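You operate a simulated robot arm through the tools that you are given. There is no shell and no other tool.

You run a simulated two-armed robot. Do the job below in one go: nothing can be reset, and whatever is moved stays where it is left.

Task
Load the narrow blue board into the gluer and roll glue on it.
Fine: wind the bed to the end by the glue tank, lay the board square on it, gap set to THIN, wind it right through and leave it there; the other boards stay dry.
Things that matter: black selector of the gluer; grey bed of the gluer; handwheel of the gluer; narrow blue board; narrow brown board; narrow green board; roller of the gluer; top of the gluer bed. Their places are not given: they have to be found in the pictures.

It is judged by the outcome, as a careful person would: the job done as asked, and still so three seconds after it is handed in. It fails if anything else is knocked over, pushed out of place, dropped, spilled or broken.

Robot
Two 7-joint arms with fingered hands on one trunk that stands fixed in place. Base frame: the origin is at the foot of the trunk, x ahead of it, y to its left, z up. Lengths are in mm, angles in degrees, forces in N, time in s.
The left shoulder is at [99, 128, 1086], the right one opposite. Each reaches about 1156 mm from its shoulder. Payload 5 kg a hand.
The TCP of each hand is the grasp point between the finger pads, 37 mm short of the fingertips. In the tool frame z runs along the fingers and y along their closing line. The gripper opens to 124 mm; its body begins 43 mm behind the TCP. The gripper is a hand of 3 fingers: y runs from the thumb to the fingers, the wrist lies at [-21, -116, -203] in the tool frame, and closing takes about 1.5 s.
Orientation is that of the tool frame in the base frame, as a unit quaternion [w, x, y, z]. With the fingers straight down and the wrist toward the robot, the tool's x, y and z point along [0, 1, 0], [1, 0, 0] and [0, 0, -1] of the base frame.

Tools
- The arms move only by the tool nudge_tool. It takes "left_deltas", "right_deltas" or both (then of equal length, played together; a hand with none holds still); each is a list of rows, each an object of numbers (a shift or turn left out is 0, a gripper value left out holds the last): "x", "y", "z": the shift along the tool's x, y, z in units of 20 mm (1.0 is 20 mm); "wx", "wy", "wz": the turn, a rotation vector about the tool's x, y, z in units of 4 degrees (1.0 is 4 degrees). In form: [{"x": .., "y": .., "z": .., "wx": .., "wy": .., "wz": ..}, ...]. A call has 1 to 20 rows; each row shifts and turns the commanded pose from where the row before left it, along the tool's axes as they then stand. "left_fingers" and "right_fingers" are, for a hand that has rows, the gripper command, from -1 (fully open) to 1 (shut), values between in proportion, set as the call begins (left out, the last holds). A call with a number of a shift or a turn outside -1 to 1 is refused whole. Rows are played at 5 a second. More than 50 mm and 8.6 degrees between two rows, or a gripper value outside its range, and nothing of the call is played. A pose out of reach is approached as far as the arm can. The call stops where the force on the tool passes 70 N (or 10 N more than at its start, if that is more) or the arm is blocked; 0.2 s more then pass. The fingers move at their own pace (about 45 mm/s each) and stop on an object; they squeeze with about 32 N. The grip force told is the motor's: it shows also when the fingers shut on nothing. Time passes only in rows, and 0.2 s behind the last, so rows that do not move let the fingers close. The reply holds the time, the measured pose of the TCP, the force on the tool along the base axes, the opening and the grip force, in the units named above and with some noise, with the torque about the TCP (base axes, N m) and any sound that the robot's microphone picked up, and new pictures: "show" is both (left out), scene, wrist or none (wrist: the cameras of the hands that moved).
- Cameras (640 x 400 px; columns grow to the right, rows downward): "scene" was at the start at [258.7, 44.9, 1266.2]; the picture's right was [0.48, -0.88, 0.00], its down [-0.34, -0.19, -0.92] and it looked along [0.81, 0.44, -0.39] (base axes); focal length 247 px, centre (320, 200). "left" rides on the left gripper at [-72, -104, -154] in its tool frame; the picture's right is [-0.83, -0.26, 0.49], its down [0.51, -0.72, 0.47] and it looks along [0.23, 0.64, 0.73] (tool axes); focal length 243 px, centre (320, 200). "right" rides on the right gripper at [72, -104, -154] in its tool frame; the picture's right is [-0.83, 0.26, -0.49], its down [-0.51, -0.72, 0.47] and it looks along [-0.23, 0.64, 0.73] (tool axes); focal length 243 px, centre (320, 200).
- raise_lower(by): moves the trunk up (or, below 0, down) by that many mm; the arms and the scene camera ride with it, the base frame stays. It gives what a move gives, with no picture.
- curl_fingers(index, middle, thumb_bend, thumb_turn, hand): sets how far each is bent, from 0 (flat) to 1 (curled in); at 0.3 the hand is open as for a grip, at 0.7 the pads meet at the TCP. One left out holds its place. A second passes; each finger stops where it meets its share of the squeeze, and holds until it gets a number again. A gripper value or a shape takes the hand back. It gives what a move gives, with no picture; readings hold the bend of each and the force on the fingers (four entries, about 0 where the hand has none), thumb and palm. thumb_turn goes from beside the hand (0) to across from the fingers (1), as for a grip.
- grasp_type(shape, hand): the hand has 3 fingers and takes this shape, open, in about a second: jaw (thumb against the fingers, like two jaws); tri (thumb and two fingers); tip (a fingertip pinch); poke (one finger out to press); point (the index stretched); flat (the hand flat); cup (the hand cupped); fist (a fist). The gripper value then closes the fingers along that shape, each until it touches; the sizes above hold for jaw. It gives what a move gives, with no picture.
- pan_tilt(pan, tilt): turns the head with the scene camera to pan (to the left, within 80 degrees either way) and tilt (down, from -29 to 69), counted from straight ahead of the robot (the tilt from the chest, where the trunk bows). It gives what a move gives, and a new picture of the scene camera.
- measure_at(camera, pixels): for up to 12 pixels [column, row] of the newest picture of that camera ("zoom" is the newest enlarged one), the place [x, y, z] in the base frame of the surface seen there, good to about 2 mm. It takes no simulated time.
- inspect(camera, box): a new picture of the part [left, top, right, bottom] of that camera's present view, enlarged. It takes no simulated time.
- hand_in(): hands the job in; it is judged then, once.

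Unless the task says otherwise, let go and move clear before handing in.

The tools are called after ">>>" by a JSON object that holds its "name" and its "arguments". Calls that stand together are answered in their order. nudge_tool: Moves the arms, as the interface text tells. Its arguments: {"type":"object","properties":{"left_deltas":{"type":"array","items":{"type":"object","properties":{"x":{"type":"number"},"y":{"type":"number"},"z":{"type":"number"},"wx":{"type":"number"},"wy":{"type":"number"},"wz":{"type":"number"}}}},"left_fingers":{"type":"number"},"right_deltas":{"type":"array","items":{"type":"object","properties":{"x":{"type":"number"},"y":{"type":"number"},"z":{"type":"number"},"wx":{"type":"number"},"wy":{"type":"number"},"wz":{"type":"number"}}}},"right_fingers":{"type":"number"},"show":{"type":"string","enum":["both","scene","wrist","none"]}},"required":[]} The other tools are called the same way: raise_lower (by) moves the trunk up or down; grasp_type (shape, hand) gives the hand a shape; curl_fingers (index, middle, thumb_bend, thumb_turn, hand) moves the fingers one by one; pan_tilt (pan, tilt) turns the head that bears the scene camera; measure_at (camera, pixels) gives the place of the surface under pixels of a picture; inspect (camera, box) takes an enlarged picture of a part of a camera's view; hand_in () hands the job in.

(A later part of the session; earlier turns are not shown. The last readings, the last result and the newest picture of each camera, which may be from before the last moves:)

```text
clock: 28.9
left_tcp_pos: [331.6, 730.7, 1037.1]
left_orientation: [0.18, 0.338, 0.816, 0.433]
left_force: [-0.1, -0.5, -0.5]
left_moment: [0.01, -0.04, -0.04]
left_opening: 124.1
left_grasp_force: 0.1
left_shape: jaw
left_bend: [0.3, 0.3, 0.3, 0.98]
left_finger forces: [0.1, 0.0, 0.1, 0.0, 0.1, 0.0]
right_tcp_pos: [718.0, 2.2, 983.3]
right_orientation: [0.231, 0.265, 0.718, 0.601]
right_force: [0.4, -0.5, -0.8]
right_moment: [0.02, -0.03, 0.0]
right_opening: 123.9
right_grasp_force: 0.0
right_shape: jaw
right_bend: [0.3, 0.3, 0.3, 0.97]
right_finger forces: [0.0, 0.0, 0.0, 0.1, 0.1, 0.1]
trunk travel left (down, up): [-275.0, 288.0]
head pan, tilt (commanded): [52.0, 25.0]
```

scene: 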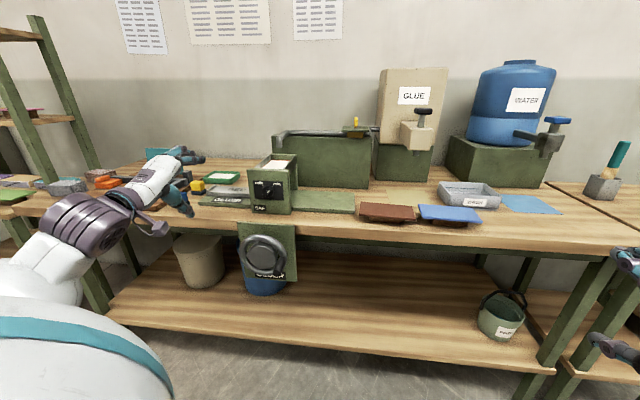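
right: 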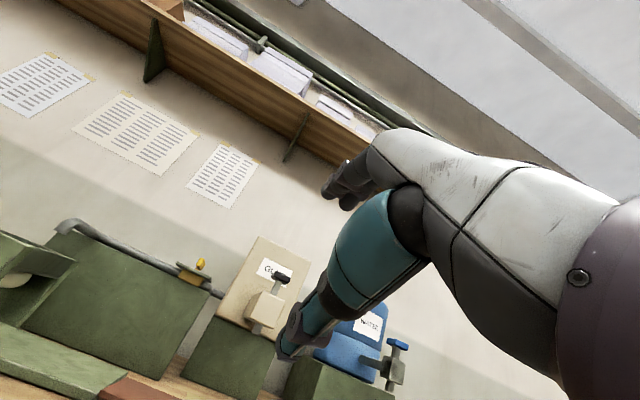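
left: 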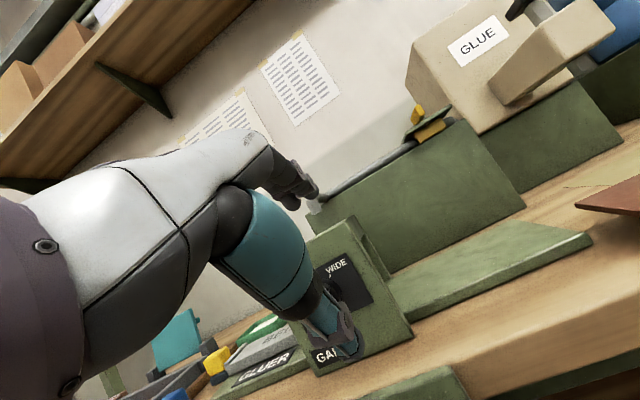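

Now at (332,731,1037), clear of everything in front of the bench. I'll descend 200 mm while drawing back a little.

>>> {"name": "nudge_tool", "arguments": {"left_deltas": [{"z": 0.39, "y": -0.94}, {"z": 0.39, "y": -0.94}, {"z": 0.39, "y": -0.94}, {"z": 0.39, "y": -0.94}, {"z": 0.39, "y": -0.94}, {"z": 0.39, "y": -0.94}, {"z": 0.39, "y": -0.94}, {"z": 0.39, "y": -0.94}, {"z": 0.39, "y": -0.94}, {"z": 0.39, "y": -0.94}], "show": "scene"}}

```text
clock: 31.1
left_tcp_pos: [302.4, 699.9, 835.5]
left_orientation: [0.18, 0.339, 0.815, 0.434]
left_force: [-0.4, -0.6, -1.0]
left_moment: [0.0, 0.05, 0.02]
left_opening: 124.0
left_grasp_force: 0.1
left_shape: jaw
left_bend: [0.3, 0.3, 0.3, 0.98]
left_finger forces: [0.0, 0.0, 0.0, 0.1, 0.0, 0.1]
right_tcp_pos: [717.4, 1.5, 982.4]
right_orientation: [0.231, 0.265, 0.717, 0.602]
right_force: [-0.3, 0.7, -1.2]
right_moment: [-0.01, 0.0, -0.01]
right_opening: 124.1
right_grasp_force: 0.0
right_shape: jaw
right_bend: [0.3, 0.3, 0.3, 0.97]
right_finger forces: [0.0, 0.0, 0.0, 0.0, 0.1, 0.0]
trunk travel left (down, up): [-275.0, 288.0]
head pan, tilt (commanded): [52.0, 25.0]
```

scene: 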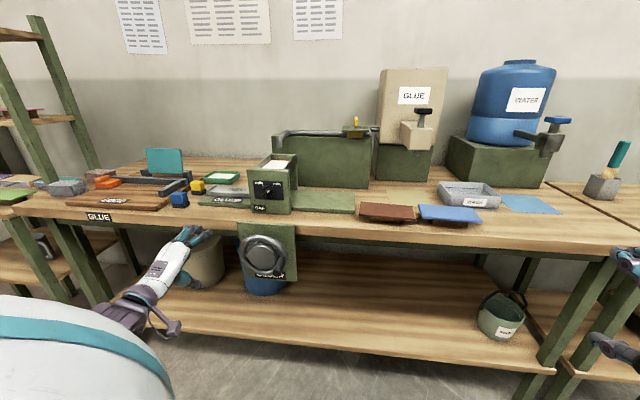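

The hand is now at (302,700,835) left of the wheel. I'll level the fingers to horizontal here.

>>> {"name": "nudge_tool", "arguments": {"left_deltas": [{"wx": -1, "y": -0.2}, {"wx": -1, "y": -0.2}, {"wx": -1, "y": -0.2}, {"wx": -1, "y": -0.2}, {"wx": -1, "y": -0.2}, {"wx": -1, "y": -0.2}, {"wx": -1, "y": -0.2}, {"wx": -1, "y": -0.2}], "show": "both"}}

```text
clock: 32.9
left_tcp_pos: [299.2, 696.8, 816.5]
left_orientation: [0.262, 0.289, 0.655, 0.647]
left_force: [0.4, 0.5, -0.1]
left_moment: [0.03, 0.0, -0.01]
left_opening: 123.9
left_grasp_force: 0.1
left_shape: jaw
left_bend: [0.3, 0.3, 0.3, 0.98]
left_finger forces: [0.1, 0.0, 0.0, 0.0, 0.0, 0.1]
right_tcp_pos: [717.9, 1.7, 983.2]
right_orientation: [0.231, 0.265, 0.717, 0.602]
right_force: [-0.4, -0.5, -0.8]
right_moment: [0.01, 0.04, 0.0]
right_opening: 123.9
right_grasp_force: 0.0
right_shape: jaw
right_bend: [0.3, 0.3, 0.3, 0.97]
right_finger forces: [0.0, 0.1, 0.0, 0.1, 0.1, 0.0]
trunk travel left (down, up): [-275.0, 288.0]
head pan, tilt (commanded): [52.0, 25.0]
```

scene: 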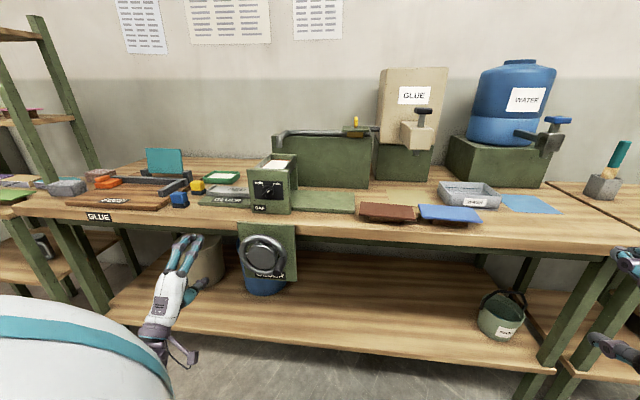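
left: 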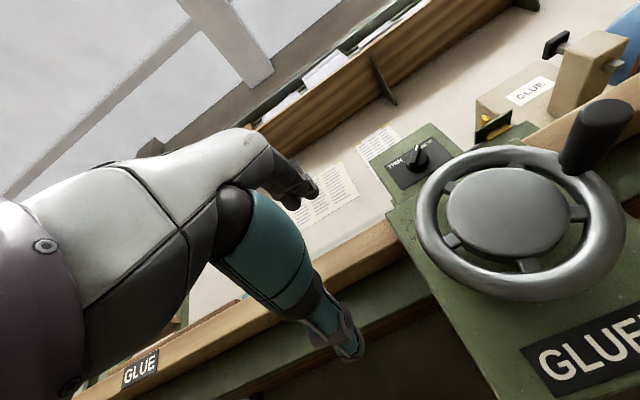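

The fingers are level, pointing along +v, and the wrist camera sees the wheel and handle at (600,130). I'll take the tri shape, back away slightly and move right to face the handle.

>>> {"name": "grasp_type", "arguments": {"hand": "left", "shape": "tri"}}

>>> {"name": "nudge_tool", "arguments": {"left_deltas": [{"z": -1}, {"z": -1}, {"z": -0.5}, {"x": -1}, {"x": -1}, {"x": -1}, {"x": -1}, {"x": -1}, {"x": -1}, {"x": -1}, {"x": -1}, {"x": -1}], "show": "both"}}

```text
clock: 33.8
left_tcp_pos: [296.2, 696.5, 817.4]
left_orientation: [0.262, 0.289, 0.656, 0.646]
left_force: [-0.1, 0.3, -0.6]
left_moment: [0.0, 0.0, 0.01]
left_opening: 123.8
left_grasp_force: 0.0
left_shape: tri
left_bend: [0.3, 0.3, 0.3, 0.98]
left_finger forces: [0.0, 0.1, 0.0, 0.0, 0.0, 0.0]
right_tcp_pos: [716.6, 0.7, 982.0]
right_orientation: [0.231, 0.265, 0.717, 0.602]
right_force: [0.3, 0.5, 0.7]
right_moment: [0.0, -0.02, 0.01]
right_opening: 124.2
right_grasp_force: 0.0
right_shape: jaw
right_bend: [0.3, 0.3, 0.3, 0.97]
right_finger forces: [0.1, 0.1, 0.1, 0.0, 0.0, 0.1]
trunk travel left (down, up): [-275.0, 288.0]
head pan, tilt (commanded): [52.0, 25.0]
```

```text
clock: 35.0
left_tcp_pos: [315.1, 651.7, 857.3]
left_orientation: [0.275, 0.316, 0.615, 0.668]
left_force: [-0.6, -0.5, -0.1]
left_moment: [0.03, 0.01, 0.01]
left_opening: 123.8
left_grasp_force: 0.0
left_shape: tri
left_bend: [0.3, 0.3, 0.3, 0.97]
left_finger forces: [0.0, 0.0, 0.1, 0.1, 0.0, 0.1]
right_tcp_pos: [718.2, -0.7, 981.4]
right_orientation: [0.231, 0.265, 0.717, 0.602]
right_force: [0.1, 0.8, 0.6]
right_moment: [0.03, 0.02, 0.02]
right_opening: 124.1
right_grasp_force: 0.1
right_shape: jaw
right_bend: [0.3, 0.3, 0.3, 0.97]
right_finger forces: [0.1, 0.0, 0.1, 0.0, 0.1, 0.0]
trunk travel left (down, up): [-275.0, 288.0]
head pan, tilt (commanded): [52.0, 25.0]
stopped in row 5 (left hand): the arm was blocked; the commanded pose is now the measured one
```

scene: 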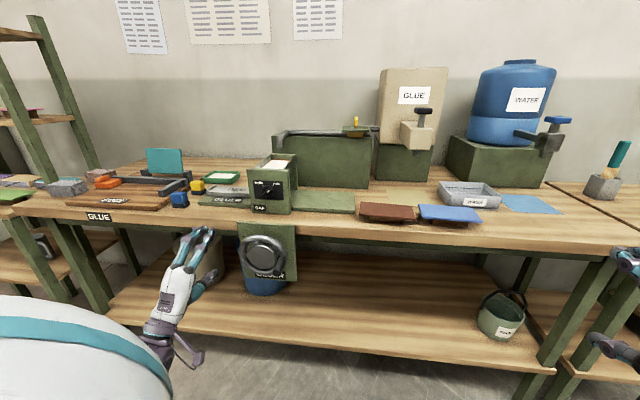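
left: 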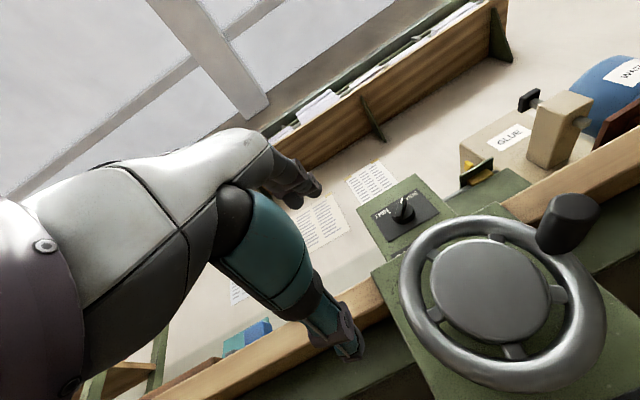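

The arm was blocked at (315,652,857), so this pointing direction is not workable near the handle. I'll instead approach the handle with fingers pointing down and closing along u, so first I retreat up and left and turn the hand back down.

>>> {"name": "nudge_tool", "arguments": {"left_deltas": [{"x": 1, "y": 1}, {"x": 1, "y": 1}, {"x": 1, "y": 1}, {"y": 1, "wx": 0.5}, {"y": 1, "wx": 1}, {"y": 1, "wx": 1}, {"y": 1, "wx": 1}, {"y": 1, "wx": 1}, {"y": 1, "wx": 1}, {"y": 1, "wx": 1}, {"y": 1, "wx": 1}, {"y": 1, "wx": 1}], "show": "scene"}}

```text
clock: 37.6
left_tcp_pos: [314.4, 702.5, 1092.9]
left_orientation: [0.17, 0.383, 0.784, 0.458]
left_force: [-1.0, 0.0, -0.3]
left_moment: [-0.04, 0.02, 0.01]
left_opening: 123.8
left_grasp_force: 0.2
left_shape: tri
left_bend: [0.3, 0.3, 0.3, 0.97]
left_finger forces: [0.0, 0.0, 0.0, 0.1, 0.0, 0.1]
right_tcp_pos: [719.2, 0.2, 981.2]
right_orientation: [0.23, 0.264, 0.717, 0.603]
right_force: [-0.4, -0.1, -0.4]
right_moment: [-0.01, -0.01, 0.01]
right_opening: 123.8
right_grasp_force: 0.0
right_shape: jaw
right_bend: [0.3, 0.3, 0.3, 0.97]
right_finger forces: [0.1, 0.0, 0.0, 0.1, 0.1, 0.0]
trunk travel left (down, up): [-275.0, 288.0]
head pan, tilt (commanded): [52.0, 25.0]
```

scene: 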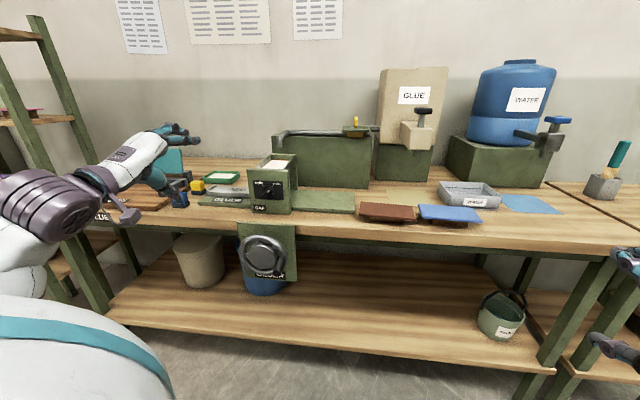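

Continuing to turn the hand straight down while rising a bit.

>>> {"name": "nudge_tool", "arguments": {"left_deltas": [{"y": 0.5, "z": -0.3, "wx": 1}, {"y": 0.5, "z": -0.3, "wx": 1}, {"y": 0.5, "z": -0.3, "wx": 1}, {"y": 0.4, "z": -0.4, "wx": 1}, {"y": 0.4, "z": -0.4, "wx": 1}, {"y": 0.4, "z": -0.4, "wx": 1}, {"y": 0.3, "z": -0.5, "wx": 1}, {"y": 0.3, "z": -0.5, "wx": 1}, {"y": 0.3, "z": -0.5, "wx": 1}, {"y": 0.2, "z": -0.5, "wx": 1}, {"wx": 1}, {"wx": 1}, {"wx": 1}, {"wx": 1}, {"wx": 0.5}], "show": "scene"}}

```text
clock: 40.8
left_tcp_pos: [325.3, 698.5, 1210.4]
left_orientation: [-0.037, 0.417, 0.908, 0.022]
left_force: [0.3, 0.3, 0.1]
left_moment: [0.0, 0.0, 0.0]
left_opening: 123.9
left_grasp_force: 0.0
left_shape: tri
left_bend: [0.3, 0.3, 0.3, 0.97]
left_finger forces: [0.0, 0.0, 0.0, 0.0, 0.1, 0.0]
right_tcp_pos: [719.1, 0.6, 981.8]
right_orientation: [0.23, 0.264, 0.718, 0.602]
right_force: [-0.1, -0.3, 0.1]
right_moment: [0.02, 0.02, 0.01]
right_opening: 124.0
right_grasp_force: 0.0
right_shape: jaw
right_bend: [0.3, 0.3, 0.3, 0.97]
right_finger forces: [0.0, 0.0, 0.1, 0.0, 0.0, 0.0]
trunk travel left (down, up): [-275.0, 288.0]
head pan, tilt (commanded): [52.0, 25.0]
```

scene: 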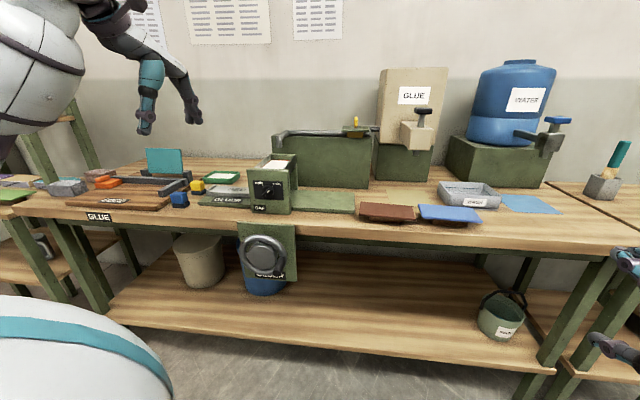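

The hand is nearly vertical again at (325,699,1210). Now I yaw it clockwise by about 86° so the closing line runs along the bench.

>>> {"name": "nudge_tool", "arguments": {"left_deltas": [{"wz": 1}, {"wz": 1}, {"wz": 1}, {"wz": 1}, {"wz": 1}, {"wz": 1}, {"wz": 1}, {"wz": 1}, {"wz": 1}, {"wz": 1}, {"wz": 1}, {"wz": 1}, {"wz": 1}, {"wz": 1}, {"wz": 1}, {"wz": 1}, {"wz": 1}, {"wz": 1}, {"wz": 1}, {"wz": 1}], "show": "scene"}}

```text
clock: 45.0
left_tcp_pos: [326.1, 698.7, 1209.4]
left_orientation: [-0.042, 0.903, 0.428, -0.007]
left_force: [0.5, -0.8, -0.7]
left_moment: [0.0, -0.02, -0.01]
left_opening: 123.9
left_grasp_force: 0.0
left_shape: tri
left_bend: [0.3, 0.3, 0.3, 0.97]
left_finger forces: [0.0, 0.0, 0.0, 0.0, 0.0, 0.0]
right_tcp_pos: [718.5, 0.7, 982.0]
right_orientation: [0.23, 0.264, 0.718, 0.602]
right_force: [0.4, 0.6, 0.3]
right_moment: [0.0, 0.01, -0.02]
right_opening: 124.2
right_grasp_force: 0.0
right_shape: jaw
right_bend: [0.3, 0.3, 0.3, 0.97]
right_finger forces: [0.0, 0.0, 0.1, 0.0, 0.0, 0.0]
trunk travel left (down, up): [-275.0, 288.0]
head pan, tilt (commanded): [52.0, 25.0]
```

scene: 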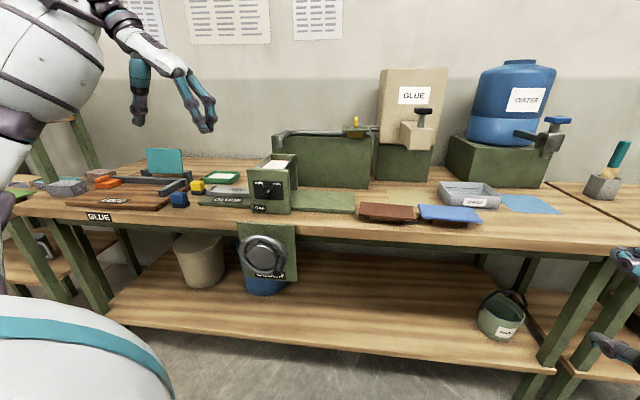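

Yaw is nearly right. I'll finish the yaw and tilt the fingers 40° forward (toward the wheel) while moving right, staying high.

>>> {"name": "nudge_tool", "arguments": {"left_deltas": [{"wz": 0.7, "wx": -0.6}, {"wz": 0.7, "wx": -0.6}, {"wy": 1, "y": 1}, {"wy": 1, "y": 1}, {"wy": 1, "y": 1}, {"wy": 1, "y": 1}, {"wy": 1, "y": 1}, {"wy": 1, "y": 1}, {"wy": 1, "y": 1}, {"wy": 1, "y": 1}, {"wy": 1, "y": 1}, {"wy": 1, "y": 1}], "show": "both"}}

```text
clock: 47.6
left_tcp_pos: [466.4, 557.0, 1209.8]
left_orientation: [-0.134, 0.865, 0.358, 0.325]
left_force: [-0.5, 0.4, 0.0]
left_moment: [0.02, 0.02, 0.01]
left_opening: 123.8
left_grasp_force: 0.1
left_shape: tri
left_bend: [0.3, 0.3, 0.3, 0.97]
left_finger forces: [0.0, 0.1, 0.1, 0.0, 0.1, 0.0]
right_tcp_pos: [718.1, 1.0, 981.8]
right_orientation: [0.231, 0.266, 0.718, 0.601]
right_force: [0.0, -0.1, -1.3]
right_moment: [0.01, 0.0, 0.04]
right_opening: 123.9
right_grasp_force: 0.0
right_shape: jaw
right_bend: [0.3, 0.3, 0.3, 0.97]
right_finger forces: [0.0, 0.0, 0.0, 0.0, 0.1, 0.0]
trunk travel left (down, up): [-275.0, 288.0]
head pan, tilt (commanded): [52.0, 25.0]
```

scene: 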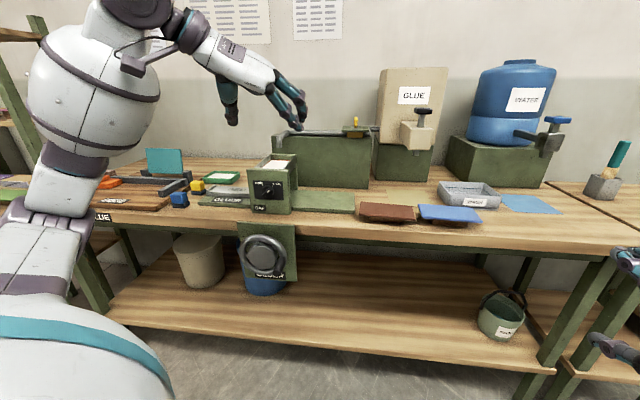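
left: 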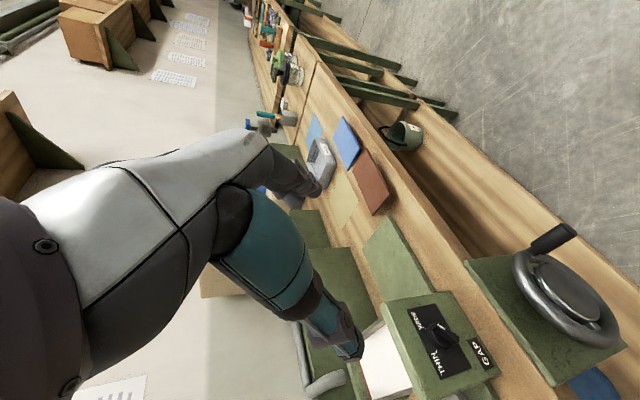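

Orientation is now exactly y=+u, tilted 41°, at u≈−64 in front of the handle. I'll zoom on the handle in the left camera to measure its axis precisely.

>>> {"name": "inspect", "arguments": {"camera": "left", "box": [460, 200, 640, 380]}}

>>> {"name": "inspect", "arguments": {"camera": "scene", "box": [235, 225, 305, 285]}}

```text
2.22 times, centred on (550, 290) of left
```

zoom: 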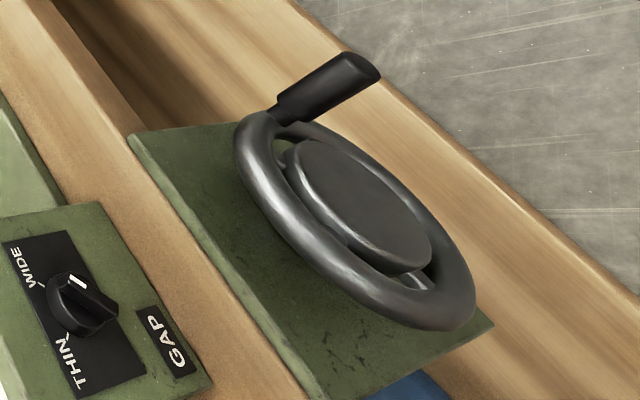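

```text
6.67 times, centred on (270, 255) of scene
```

zoom: 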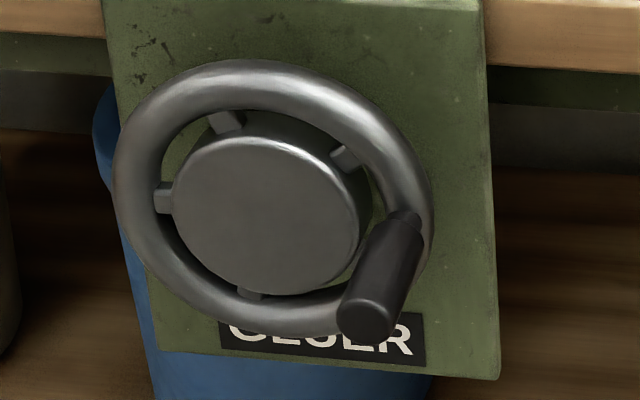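

>>> {"name": "measure_at", "arguments": {"camera": "zoom", "pixels": [[365, 318], [350, 305], [385, 330], [388, 262], [370, 265], [410, 270], [405, 222], [388, 290], [265, 200], [420, 190], [135, 200], [260, 80]]}}

>>> {"name": "inspect", "arguments": {"camera": "left", "box": [500, 210, 600, 290]}}

```text
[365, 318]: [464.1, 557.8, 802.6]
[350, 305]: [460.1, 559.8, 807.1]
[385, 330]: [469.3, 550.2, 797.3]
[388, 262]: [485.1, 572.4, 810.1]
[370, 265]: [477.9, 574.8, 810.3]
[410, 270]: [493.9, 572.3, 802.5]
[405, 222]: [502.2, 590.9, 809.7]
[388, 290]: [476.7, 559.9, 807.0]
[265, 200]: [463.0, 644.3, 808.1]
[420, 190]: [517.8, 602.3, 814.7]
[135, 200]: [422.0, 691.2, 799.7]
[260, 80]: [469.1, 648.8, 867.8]
```

```text
5.00 times, centred on (550, 250) of left
```

zoom: 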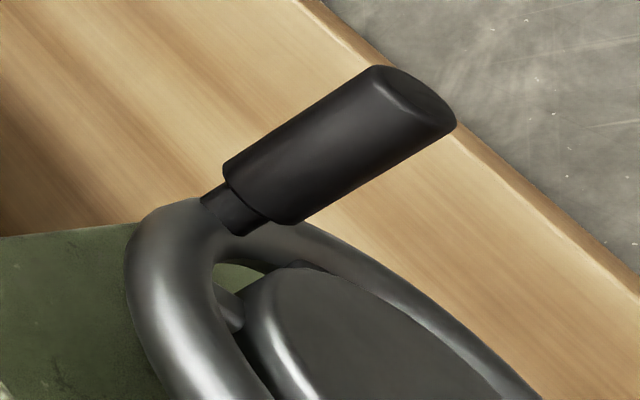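

>>> {"name": "measure_at", "arguments": {"camera": "zoom", "pixels": [[415, 95], [345, 140], [270, 185], [235, 205], [395, 80], [440, 120], [230, 170], [290, 212], [380, 75], [440, 138], [160, 260], [340, 330]]}}

```text
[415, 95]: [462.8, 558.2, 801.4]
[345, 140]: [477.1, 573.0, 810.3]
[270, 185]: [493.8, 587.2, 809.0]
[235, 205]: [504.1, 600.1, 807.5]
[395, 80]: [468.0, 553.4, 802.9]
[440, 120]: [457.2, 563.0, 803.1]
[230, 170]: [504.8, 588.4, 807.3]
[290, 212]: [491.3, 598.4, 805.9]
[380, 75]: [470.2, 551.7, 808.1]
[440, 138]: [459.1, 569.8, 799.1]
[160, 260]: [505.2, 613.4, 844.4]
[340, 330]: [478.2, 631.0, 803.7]
```

The handle grip runs from v≈722 to 771 at u≈−67, z≈801, radius about 9.5; the wheel centre is u≈−127, z≈801. I'll set the jaw shape and descend 300 mm straight down in front of the wheel.

>>> {"name": "grasp_type", "arguments": {"hand": "left", "shape": "jaw"}}

>>> {"name": "nudge_tool", "arguments": {"left_deltas": [{"z": 0.752, "x": -0.658}, {"z": 0.752, "x": -0.658}, {"z": 0.752, "x": -0.658}, {"z": 0.752, "x": -0.658}, {"z": 0.752, "x": -0.658}, {"z": 0.752, "x": -0.658}, {"z": 0.752, "x": -0.658}, {"z": 0.752, "x": -0.658}, {"z": 0.752, "x": -0.658}, {"z": 0.752, "x": -0.658}, {"z": 0.752, "x": -0.658}, {"z": 0.752, "x": -0.658}, {"z": 0.752, "x": -0.658}, {"z": 0.752, "x": -0.658}, {"z": 0.752, "x": -0.658}], "show": "both"}}

```text
clock: 48.5
left_tcp_pos: [467.0, 556.7, 1210.5]
left_orientation: [-0.135, 0.865, 0.358, 0.324]
left_force: [0.3, 0.1, 0.3]
left_moment: [-0.01, 0.01, 0.01]
left_opening: 124.0
left_grasp_force: 0.1
left_shape: jaw
left_bend: [0.3, 0.3, 0.3, 0.97]
left_finger forces: [0.0, 0.0, 0.0, 0.1, 0.0, 0.0]
right_tcp_pos: [719.1, 1.2, 982.1]
right_orientation: [0.23, 0.264, 0.717, 0.602]
right_force: [0.4, -0.4, 0.1]
right_moment: [0.02, 0.02, -0.03]
right_opening: 124.1
right_grasp_force: 0.0
right_shape: jaw
right_bend: [0.3, 0.3, 0.3, 0.97]
right_finger forces: [0.0, 0.0, 0.1, 0.0, 0.1, 0.0]
trunk travel left (down, up): [-275.0, 288.0]
head pan, tilt (commanded): [52.0, 25.0]
```

```text
clock: 51.7
left_tcp_pos: [465.5, 555.8, 910.7]
left_orientation: [-0.135, 0.865, 0.358, 0.325]
left_force: [0.4, -1.3, 0.2]
left_moment: [0.02, 0.01, -0.02]
left_opening: 124.0
left_grasp_force: 0.0
left_shape: jaw
left_bend: [0.3, 0.3, 0.3, 0.97]
left_finger forces: [0.0, 0.0, 0.1, 0.1, 0.0, 0.1]
right_tcp_pos: [718.1, 0.8, 981.8]
right_orientation: [0.231, 0.265, 0.717, 0.602]
right_force: [-0.2, 0.4, 1.0]
right_moment: [0.01, 0.05, 0.04]
right_opening: 123.8
right_grasp_force: 0.0
right_shape: jaw
right_bend: [0.3, 0.3, 0.3, 0.97]
right_finger forces: [0.0, 0.0, 0.0, 0.0, 0.0, 0.1]
trunk travel left (down, up): [-275.0, 288.0]
head pan, tilt (commanded): [52.0, 25.0]
```

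scene: 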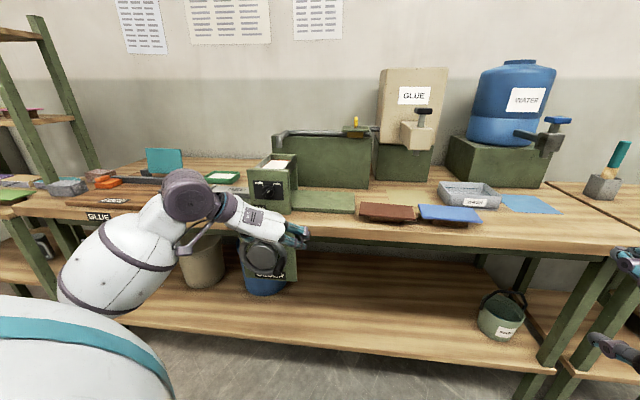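
left: 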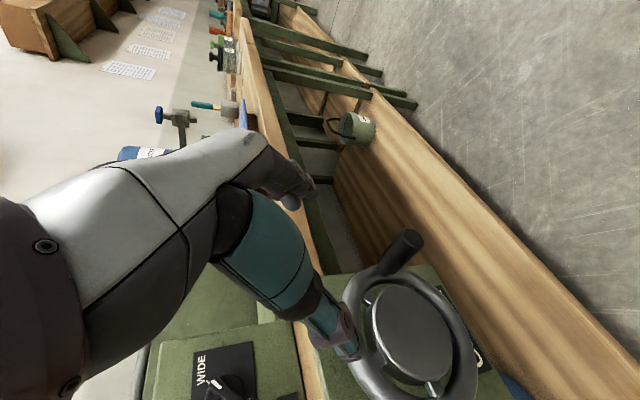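

The hand is straight above the handle at z=911 with nothing touching. I'll lower the last ~109 mm so the handle lies between thumb and fingers.

>>> {"name": "nudge_tool", "arguments": {"left_deltas": [{"z": 0.838, "x": -0.56, "y": -0.03}, {"z": 0.838, "x": -0.56, "y": -0.03}, {"z": 0.838, "x": -0.56, "y": -0.03}, {"z": 0.838, "x": -0.56, "y": -0.03}, {"z": 0.838, "x": -0.56, "y": -0.03}, {"z": 0.34, "x": -0.3}], "show": "both"}}

```text
clock: 53.1
left_tcp_pos: [473.5, 566.2, 801.3]
left_orientation: [-0.135, 0.865, 0.358, 0.325]
left_force: [-0.4, -0.1, -0.3]
left_moment: [-0.04, 0.03, 0.01]
left_opening: 123.7
left_grasp_force: 0.2
left_shape: jaw
left_bend: [0.3, 0.3, 0.3, 0.97]
left_finger forces: [0.0, 0.0, 0.0, 0.1, 0.1, 0.0]
right_tcp_pos: [717.8, 2.0, 981.9]
right_orientation: [0.23, 0.264, 0.717, 0.602]
right_force: [-1.6, -0.8, -0.3]
right_moment: [0.01, -0.01, 0.0]
right_opening: 124.1
right_grasp_force: 0.0
right_shape: jaw
right_bend: [0.3, 0.3, 0.3, 0.97]
right_finger forces: [0.1, 0.0, 0.1, 0.1, 0.0, 0.1]
trunk travel left (down, up): [-275.0, 288.0]
head pan, tilt (commanded): [52.0, 25.0]
```

scene: 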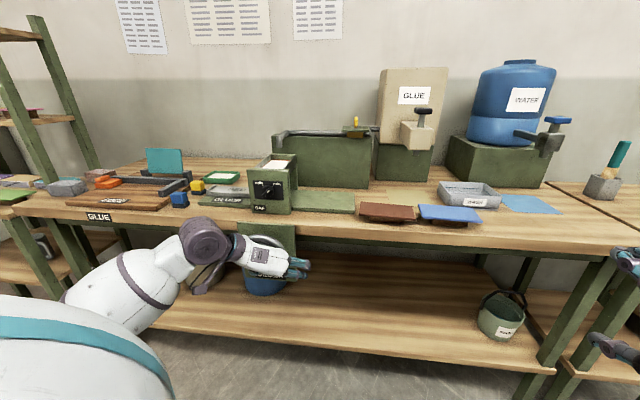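
left: 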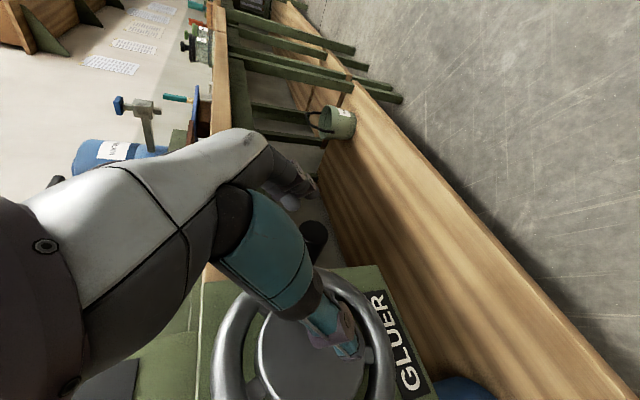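

The handle's end shows at (315,238) between thumb and fingers. I'll close the fingers on it.

>>> {"name": "nudge_tool", "arguments": {"left_deltas": [{}, {}, {}, {}, {}, {}, {}, {}, {}], "left_fingers": 1, "show": "both"}}

```text
clock: 55.1
left_tcp_pos: [473.2, 567.5, 801.6]
left_orientation: [-0.134, 0.865, 0.358, 0.324]
left_force: [1.7, 3.9, -3.3]
left_moment: [0.01, -0.05, 0.09]
left_opening: 13.1
left_grasp_force: 31.9
left_shape: jaw
left_bend: [0.72, 0.61, 0.74, 1.0]
left_finger forces: [16.2, 7.3, 0.0, 0.0, 26.1, 0.1]
right_tcp_pos: [718.3, 1.9, 982.8]
right_orientation: [0.23, 0.264, 0.718, 0.602]
right_force: [0.4, -0.2, 0.1]
right_moment: [0.01, 0.03, -0.01]
right_opening: 124.3
right_grasp_force: 0.1
right_shape: jaw
right_bend: [0.3, 0.3, 0.3, 0.97]
right_finger forces: [0.0, 0.1, 0.0, 0.0, 0.0, 0.0]
trunk travel left (down, up): [-275.0, 288.0]
head pan, tilt (commanded): [52.0, 25.0]
```

scene: 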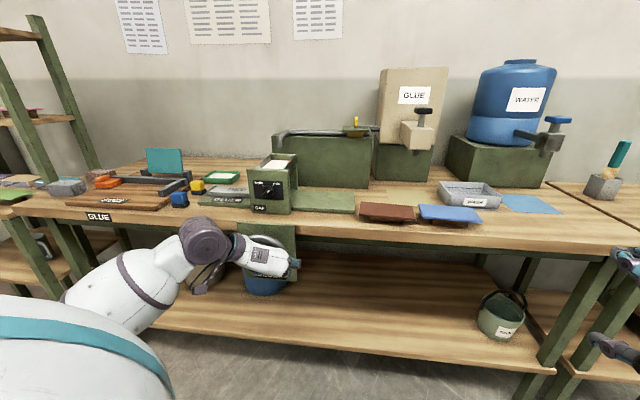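
left: 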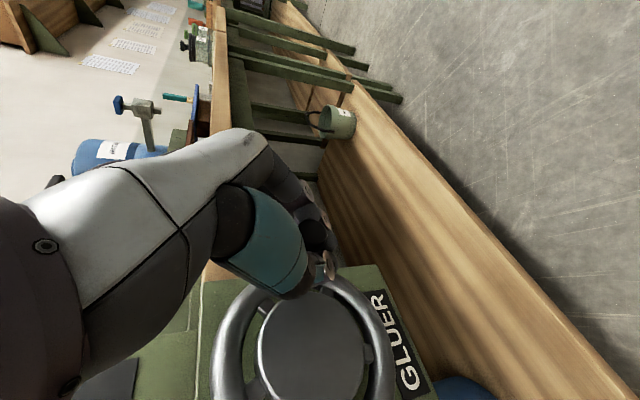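

The handle is gripped (opening 13, thumb 26 N). I'll try turning it clockwise (down first) by 60° and watch the force and the bed.

>>> {"name": "nudge_tool", "arguments": {"left_deltas": [{"z": 0.392, "x": -0.343, "y": -0.046}, {"z": 0.38, "x": -0.332, "y": -0.136}, {"z": 0.356, "x": -0.312, "y": -0.221}, {"z": 0.322, "x": -0.282, "y": -0.3}, {"z": 0.278, "x": -0.243, "y": -0.37}, {"z": 0.226, "x": -0.197, "y": -0.429}], "show": "both"}}

```text
clock: 56.5
left_tcp_pos: [452.4, 587.2, 750.2]
left_orientation: [-0.133, 0.866, 0.356, 0.324]
left_force: [19.4, -22.3, 2.9]
left_moment: [0.79, 0.71, 0.22]
left_opening: 13.2
left_grasp_force: 32.0
left_shape: jaw
left_bend: [0.71, 0.6, 0.76, 1.0]
left_finger forces: [0.0, 26.0, 0.0, 0.0, 0.1, 0.0]
right_tcp_pos: [719.6, -1.5, 981.9]
right_orientation: [0.23, 0.267, 0.717, 0.602]
right_force: [0.0, -0.9, 0.0]
right_moment: [0.0, -0.01, 0.0]
right_opening: 124.1
right_grasp_force: 0.1
right_shape: jaw
right_bend: [0.3, 0.3, 0.3, 0.97]
right_finger forces: [0.1, 0.0, 0.0, 0.0, 0.0, 0.0]
trunk travel left (down, up): [-275.0, 288.0]
head pan, tilt (commanded): [52.0, 25.0]
```

scene: 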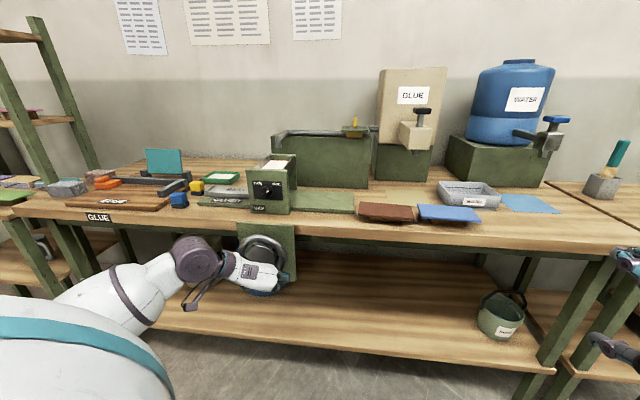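
left: 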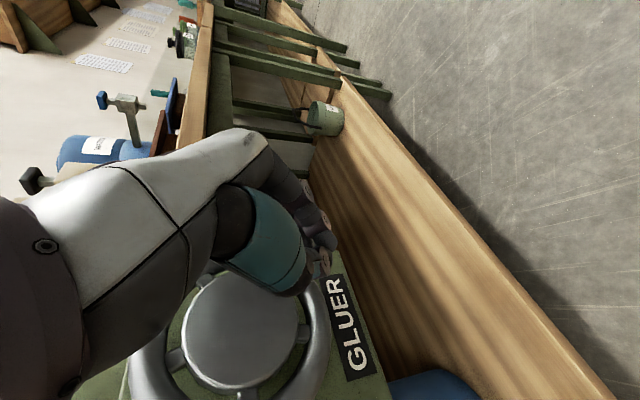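

The hand moved to u=−95, z=750 with ~30 N. I'll check whether the wheel and bed really moved.

>>> {"name": "inspect", "arguments": {"camera": "scene", "box": [180, 150, 320, 310]}}

>>> {"name": "inspect", "arguments": {"camera": "left", "box": [120, 180, 400, 400]}}

```text
2.50 times, centred on (250, 230) of scene
```

zoom: 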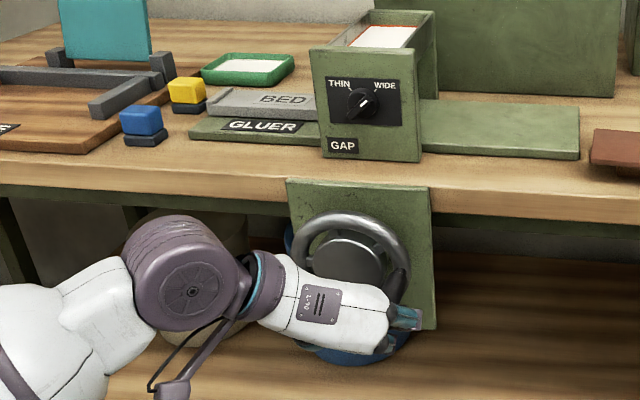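

```text
1.82 times, centred on (260, 290) of left
```

zoom: 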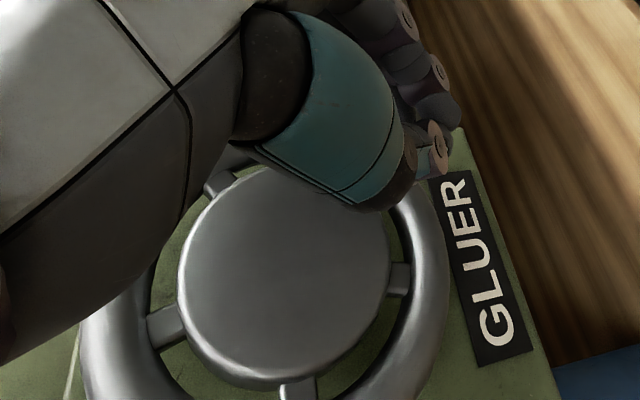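

>>> {"name": "inspect", "arguments": {"camera": "scene", "box": [195, 170, 275, 220]}}

```text
8.00 times, centred on (235, 195) of scene
```

zoom: 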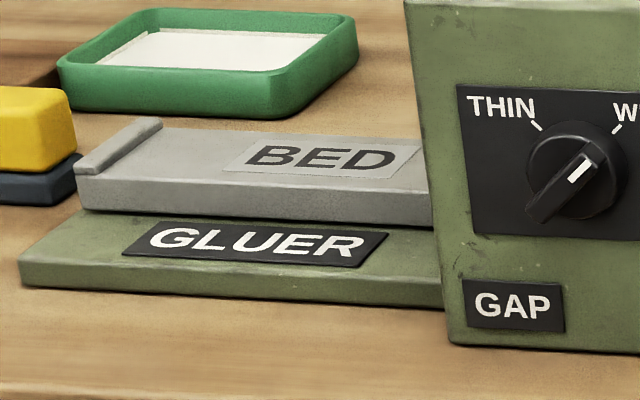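

>>> {"name": "measure_at", "arguments": {"camera": "zoom", "pixels": [[82, 168], [80, 195], [25, 265], [95, 160], [110, 160]]}}

```text
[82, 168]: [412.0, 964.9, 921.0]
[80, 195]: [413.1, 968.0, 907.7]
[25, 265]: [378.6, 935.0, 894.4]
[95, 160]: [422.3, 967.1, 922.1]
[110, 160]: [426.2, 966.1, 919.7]
```

The bed seems to have shifted slightly left (its left edge now nearly flush with the base end), so clockwise is the wrong way. I'll turn counter‑clockwise from −60° to +60°.

>>> {"name": "nudge_tool", "arguments": {"left_deltas": [{"y": 0.508, "z": -0.277, "x": 0.242}, {"y": 0.42, "z": -0.35, "x": 0.307}, {"y": 0.314, "z": -0.409, "x": 0.358}, {"y": 0.194, "z": -0.449, "x": 0.392}, {"y": 0.066, "z": -0.469, "x": 0.41}, {"y": -0.066, "z": -0.469, "x": 0.41}, {"y": -0.194, "z": -0.449, "x": 0.392}, {"y": -0.314, "z": -0.409, "x": 0.358}, {"y": -0.42, "z": -0.35, "x": 0.307}, {"y": -0.508, "z": -0.277, "x": 0.242}], "show": "both"}}

>>> {"name": "inspect", "arguments": {"camera": "scene", "box": [195, 170, 275, 220]}}

>>> {"name": "inspect", "arguments": {"camera": "left", "box": [120, 180, 400, 400]}}

```text
clock: 58.7
left_tcp_pos: [451.8, 591.3, 850.9]
left_orientation: [-0.134, 0.866, 0.358, 0.323]
left_force: [-9.4, 5.0, -35.0]
left_moment: [-0.4, -0.05, -0.16]
left_opening: 12.3
left_grasp_force: 32.3
left_shape: jaw
left_bend: [0.72, 0.73, 0.75, 1.0]
left_finger forces: [0.1, 6.6, 0.1, 0.1, 11.9, 0.1]
right_tcp_pos: [719.2, 3.6, 981.9]
right_orientation: [0.231, 0.264, 0.718, 0.601]
right_force: [0.4, 0.4, 0.3]
right_moment: [0.01, 0.0, 0.01]
right_opening: 124.1
right_grasp_force: 0.0
right_shape: jaw
right_bend: [0.3, 0.3, 0.3, 0.97]
right_finger forces: [0.0, 0.1, 0.1, 0.0, 0.0, 0.1]
trunk travel left (down, up): [-275.0, 288.0]
head pan, tilt (commanded): [52.0, 25.0]
```

scene: 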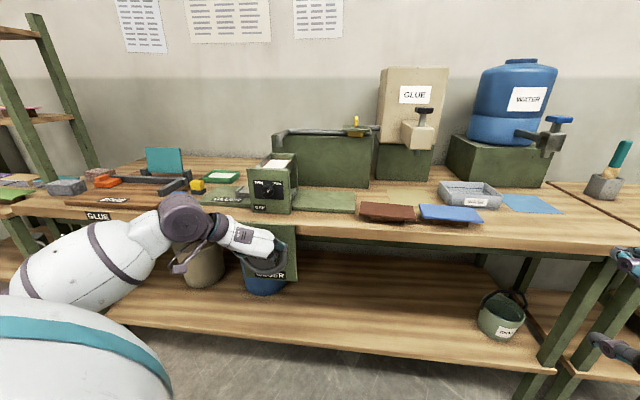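
left: 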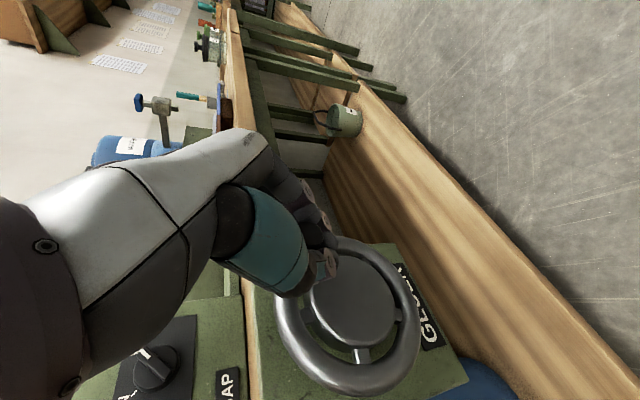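

```text
8.00 times, centred on (235, 195) of scene
```

zoom: 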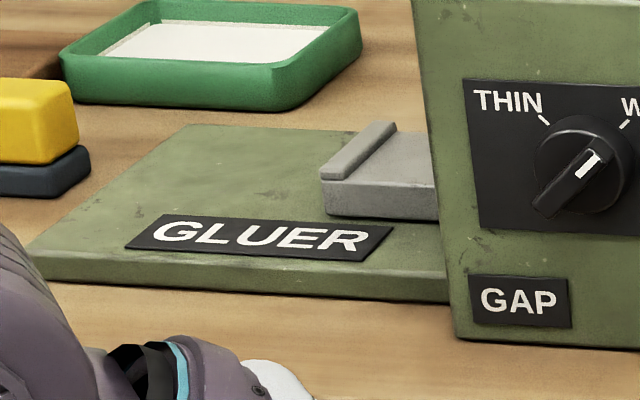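

```text
1.82 times, centred on (260, 290) of left
```

zoom: 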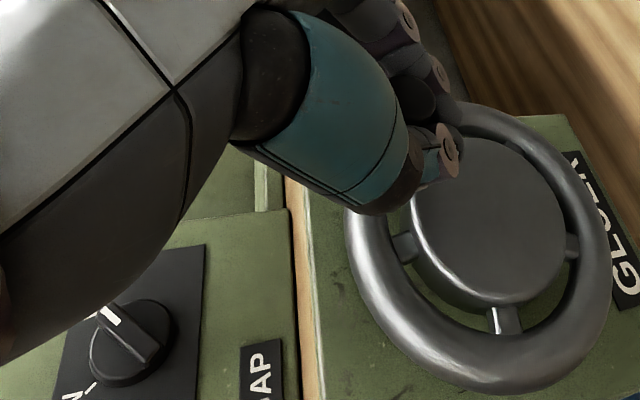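

Turning counter‑clockwise moved the bed to the right a lot (lip now at (350,160) in the zoom). I'll measure the bed's position.

>>> {"name": "inspect", "arguments": {"camera": "scene", "box": [195, 150, 375, 290]}}

```text
2.86 times, centred on (285, 220) of scene
```

zoom: 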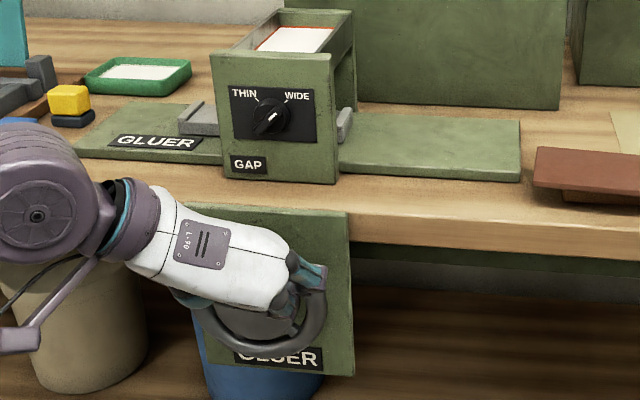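

>>> {"name": "measure_at", "arguments": {"camera": "zoom", "pixels": [[182, 125], [195, 103], [80, 150], [350, 110], [347, 125], [320, 320], [300, 330]]}}

```text
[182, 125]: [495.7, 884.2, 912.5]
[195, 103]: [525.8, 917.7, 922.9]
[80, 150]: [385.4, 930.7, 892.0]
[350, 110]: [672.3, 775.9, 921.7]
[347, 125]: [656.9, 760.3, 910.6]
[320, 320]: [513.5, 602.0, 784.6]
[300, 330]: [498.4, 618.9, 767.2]
```

The bed has moved ~113 mm right over ~120° of turning, so about 215° more is needed. I continue counter‑clockwise over the top to the 9 o'clock position.

>>> {"name": "nudge_tool", "arguments": {"left_deltas": [{"y": -0.573, "z": -0.192, "x": 0.168}, {"y": -0.614, "z": -0.098, "x": 0.086}, {"y": -0.627}, {"y": -0.614, "z": 0.098, "x": -0.086}, {"y": -0.573, "z": 0.192, "x": -0.168}, {"y": -0.508, "z": 0.277, "x": -0.242}, {"y": -0.42, "z": 0.35, "x": -0.307}], "show": "both"}}

>>> {"name": "inspect", "arguments": {"camera": "scene", "box": [195, 150, 375, 290]}}

```text
clock: 60.3
left_tcp_pos: [394.0, 645.0, 835.7]
left_orientation: [-0.135, 0.864, 0.358, 0.326]
left_force: [4.2, -3.7, -1.4]
left_moment: [-0.01, 0.04, -0.15]
left_opening: 11.1
left_grasp_force: 32.6
left_shape: jaw
left_bend: [0.71, 0.62, 0.76, 1.0]
left_finger forces: [0.2, 4.2, 0.0, 0.0, 0.1, 0.0]
right_tcp_pos: [717.7, 0.5, 982.1]
right_orientation: [0.231, 0.265, 0.717, 0.601]
right_force: [0.1, 0.0, -0.1]
right_moment: [0.01, 0.02, 0.01]
right_opening: 123.9
right_grasp_force: 0.1
right_shape: jaw
right_bend: [0.3, 0.3, 0.3, 0.97]
right_finger forces: [0.0, 0.0, 0.0, 0.1, 0.1, 0.0]
trunk travel left (down, up): [-275.0, 288.0]
head pan, tilt (commanded): [52.0, 25.0]
```

scene: 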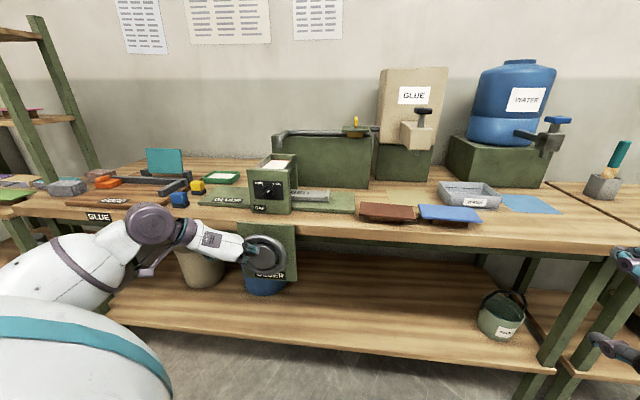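
left: 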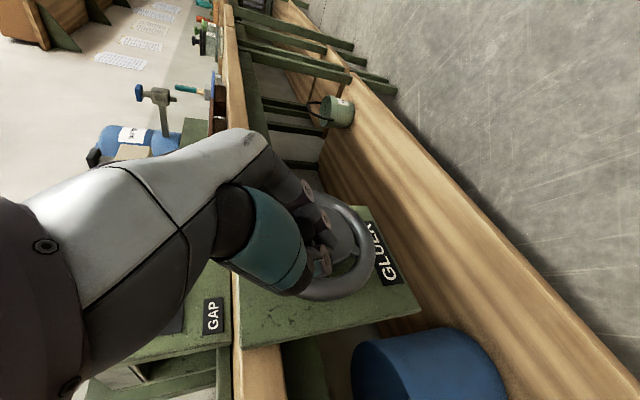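

```text
2.86 times, centred on (285, 220) of scene
```

zoom: 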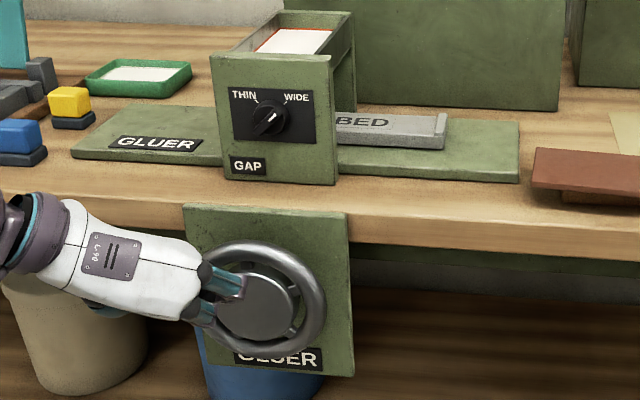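

The bed's right end is now past the housing at (443,130). I continue counter‑clockwise down the left side to about 240°.

>>> {"name": "nudge_tool", "arguments": {"left_deltas": [{"y": -0.314, "z": 0.409, "x": -0.358}, {"y": -0.194, "z": 0.449, "x": -0.392}, {"y": -0.066, "z": 0.469, "x": -0.41}, {"y": 0.066, "z": 0.469, "x": -0.41}, {"y": 0.194, "z": 0.449, "x": -0.392}, {"y": 0.314, "z": 0.409, "x": -0.358}, {"y": 0.42, "z": 0.35, "x": -0.307}, {"y": 0.508, "z": 0.277, "x": -0.242}], "show": "both"}}

>>> {"name": "inspect", "arguments": {"camera": "scene", "box": [195, 150, 375, 290]}}

```text
clock: 62.1
left_tcp_pos: [408.2, 630.6, 749.3]
left_orientation: [-0.135, 0.865, 0.358, 0.324]
left_force: [1.2, 0.0, 0.0]
left_moment: [-0.02, 0.0, -0.01]
left_opening: 10.2
left_grasp_force: 31.9
left_shape: jaw
left_bend: [0.71, 0.74, 0.76, 1.0]
left_finger forces: [0.1, 0.1, 0.0, 0.0, 0.1, 0.0]
right_tcp_pos: [718.3, 0.8, 980.7]
right_orientation: [0.229, 0.263, 0.718, 0.602]
right_force: [0.0, -0.5, -0.3]
right_moment: [0.01, 0.01, -0.02]
right_opening: 124.0
right_grasp_force: 0.0
right_shape: jaw
right_bend: [0.3, 0.3, 0.3, 0.97]
right_finger forces: [0.0, 0.1, 0.0, 0.1, 0.0, 0.1]
trunk travel left (down, up): [-275.0, 288.0]
head pan, tilt (commanded): [52.0, 25.0]
```

scene: 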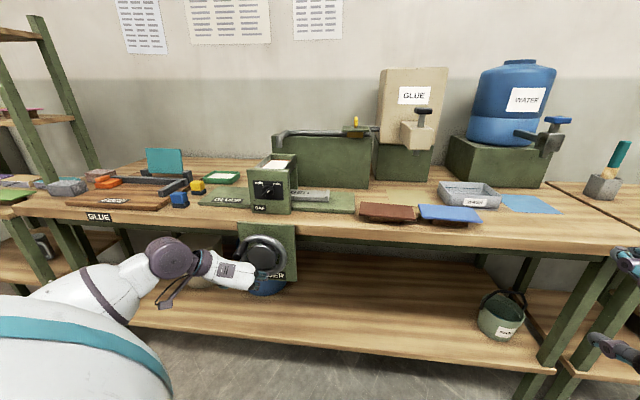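
left: 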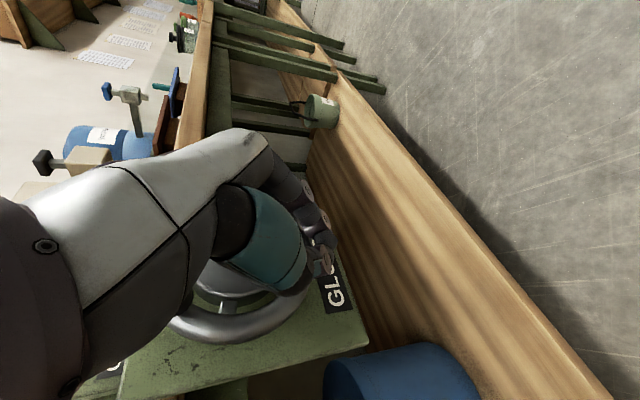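

```text
2.86 times, centred on (285, 220) of scene
```

zoom: 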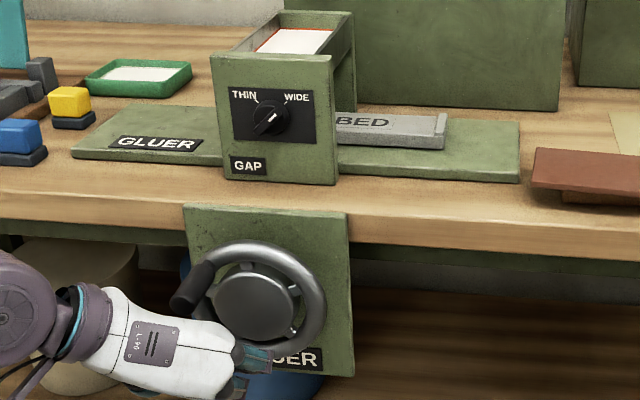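

The handle slipped out (it is at about 10 o'clock, near (190,290) in the zoom); the bed stays put. I'll measure handle and bed, then re-grip with less tilt.

>>> {"name": "measure_at", "arguments": {"camera": "zoom", "pixels": [[183, 303], [195, 282], [208, 262], [440, 130], [442, 115], [515, 170], [280, 262], [250, 305], [318, 300], [265, 245]]}}

>>> {"name": "inspect", "arguments": {"camera": "scene", "box": [235, 215, 305, 285]}}

```text
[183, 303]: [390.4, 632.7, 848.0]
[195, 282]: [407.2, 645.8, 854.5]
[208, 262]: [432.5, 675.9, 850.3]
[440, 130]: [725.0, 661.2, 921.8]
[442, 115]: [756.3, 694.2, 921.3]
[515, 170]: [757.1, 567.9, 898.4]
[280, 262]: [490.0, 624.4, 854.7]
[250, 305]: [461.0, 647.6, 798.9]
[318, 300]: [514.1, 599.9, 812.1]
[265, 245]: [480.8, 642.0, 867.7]
```

```text
5.71 times, centred on (270, 250) of scene
```

zoom: 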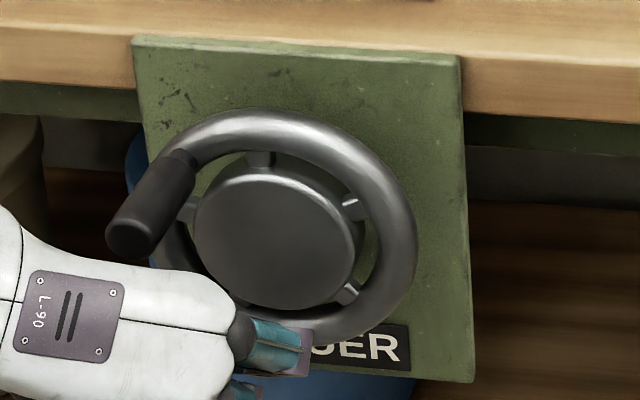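

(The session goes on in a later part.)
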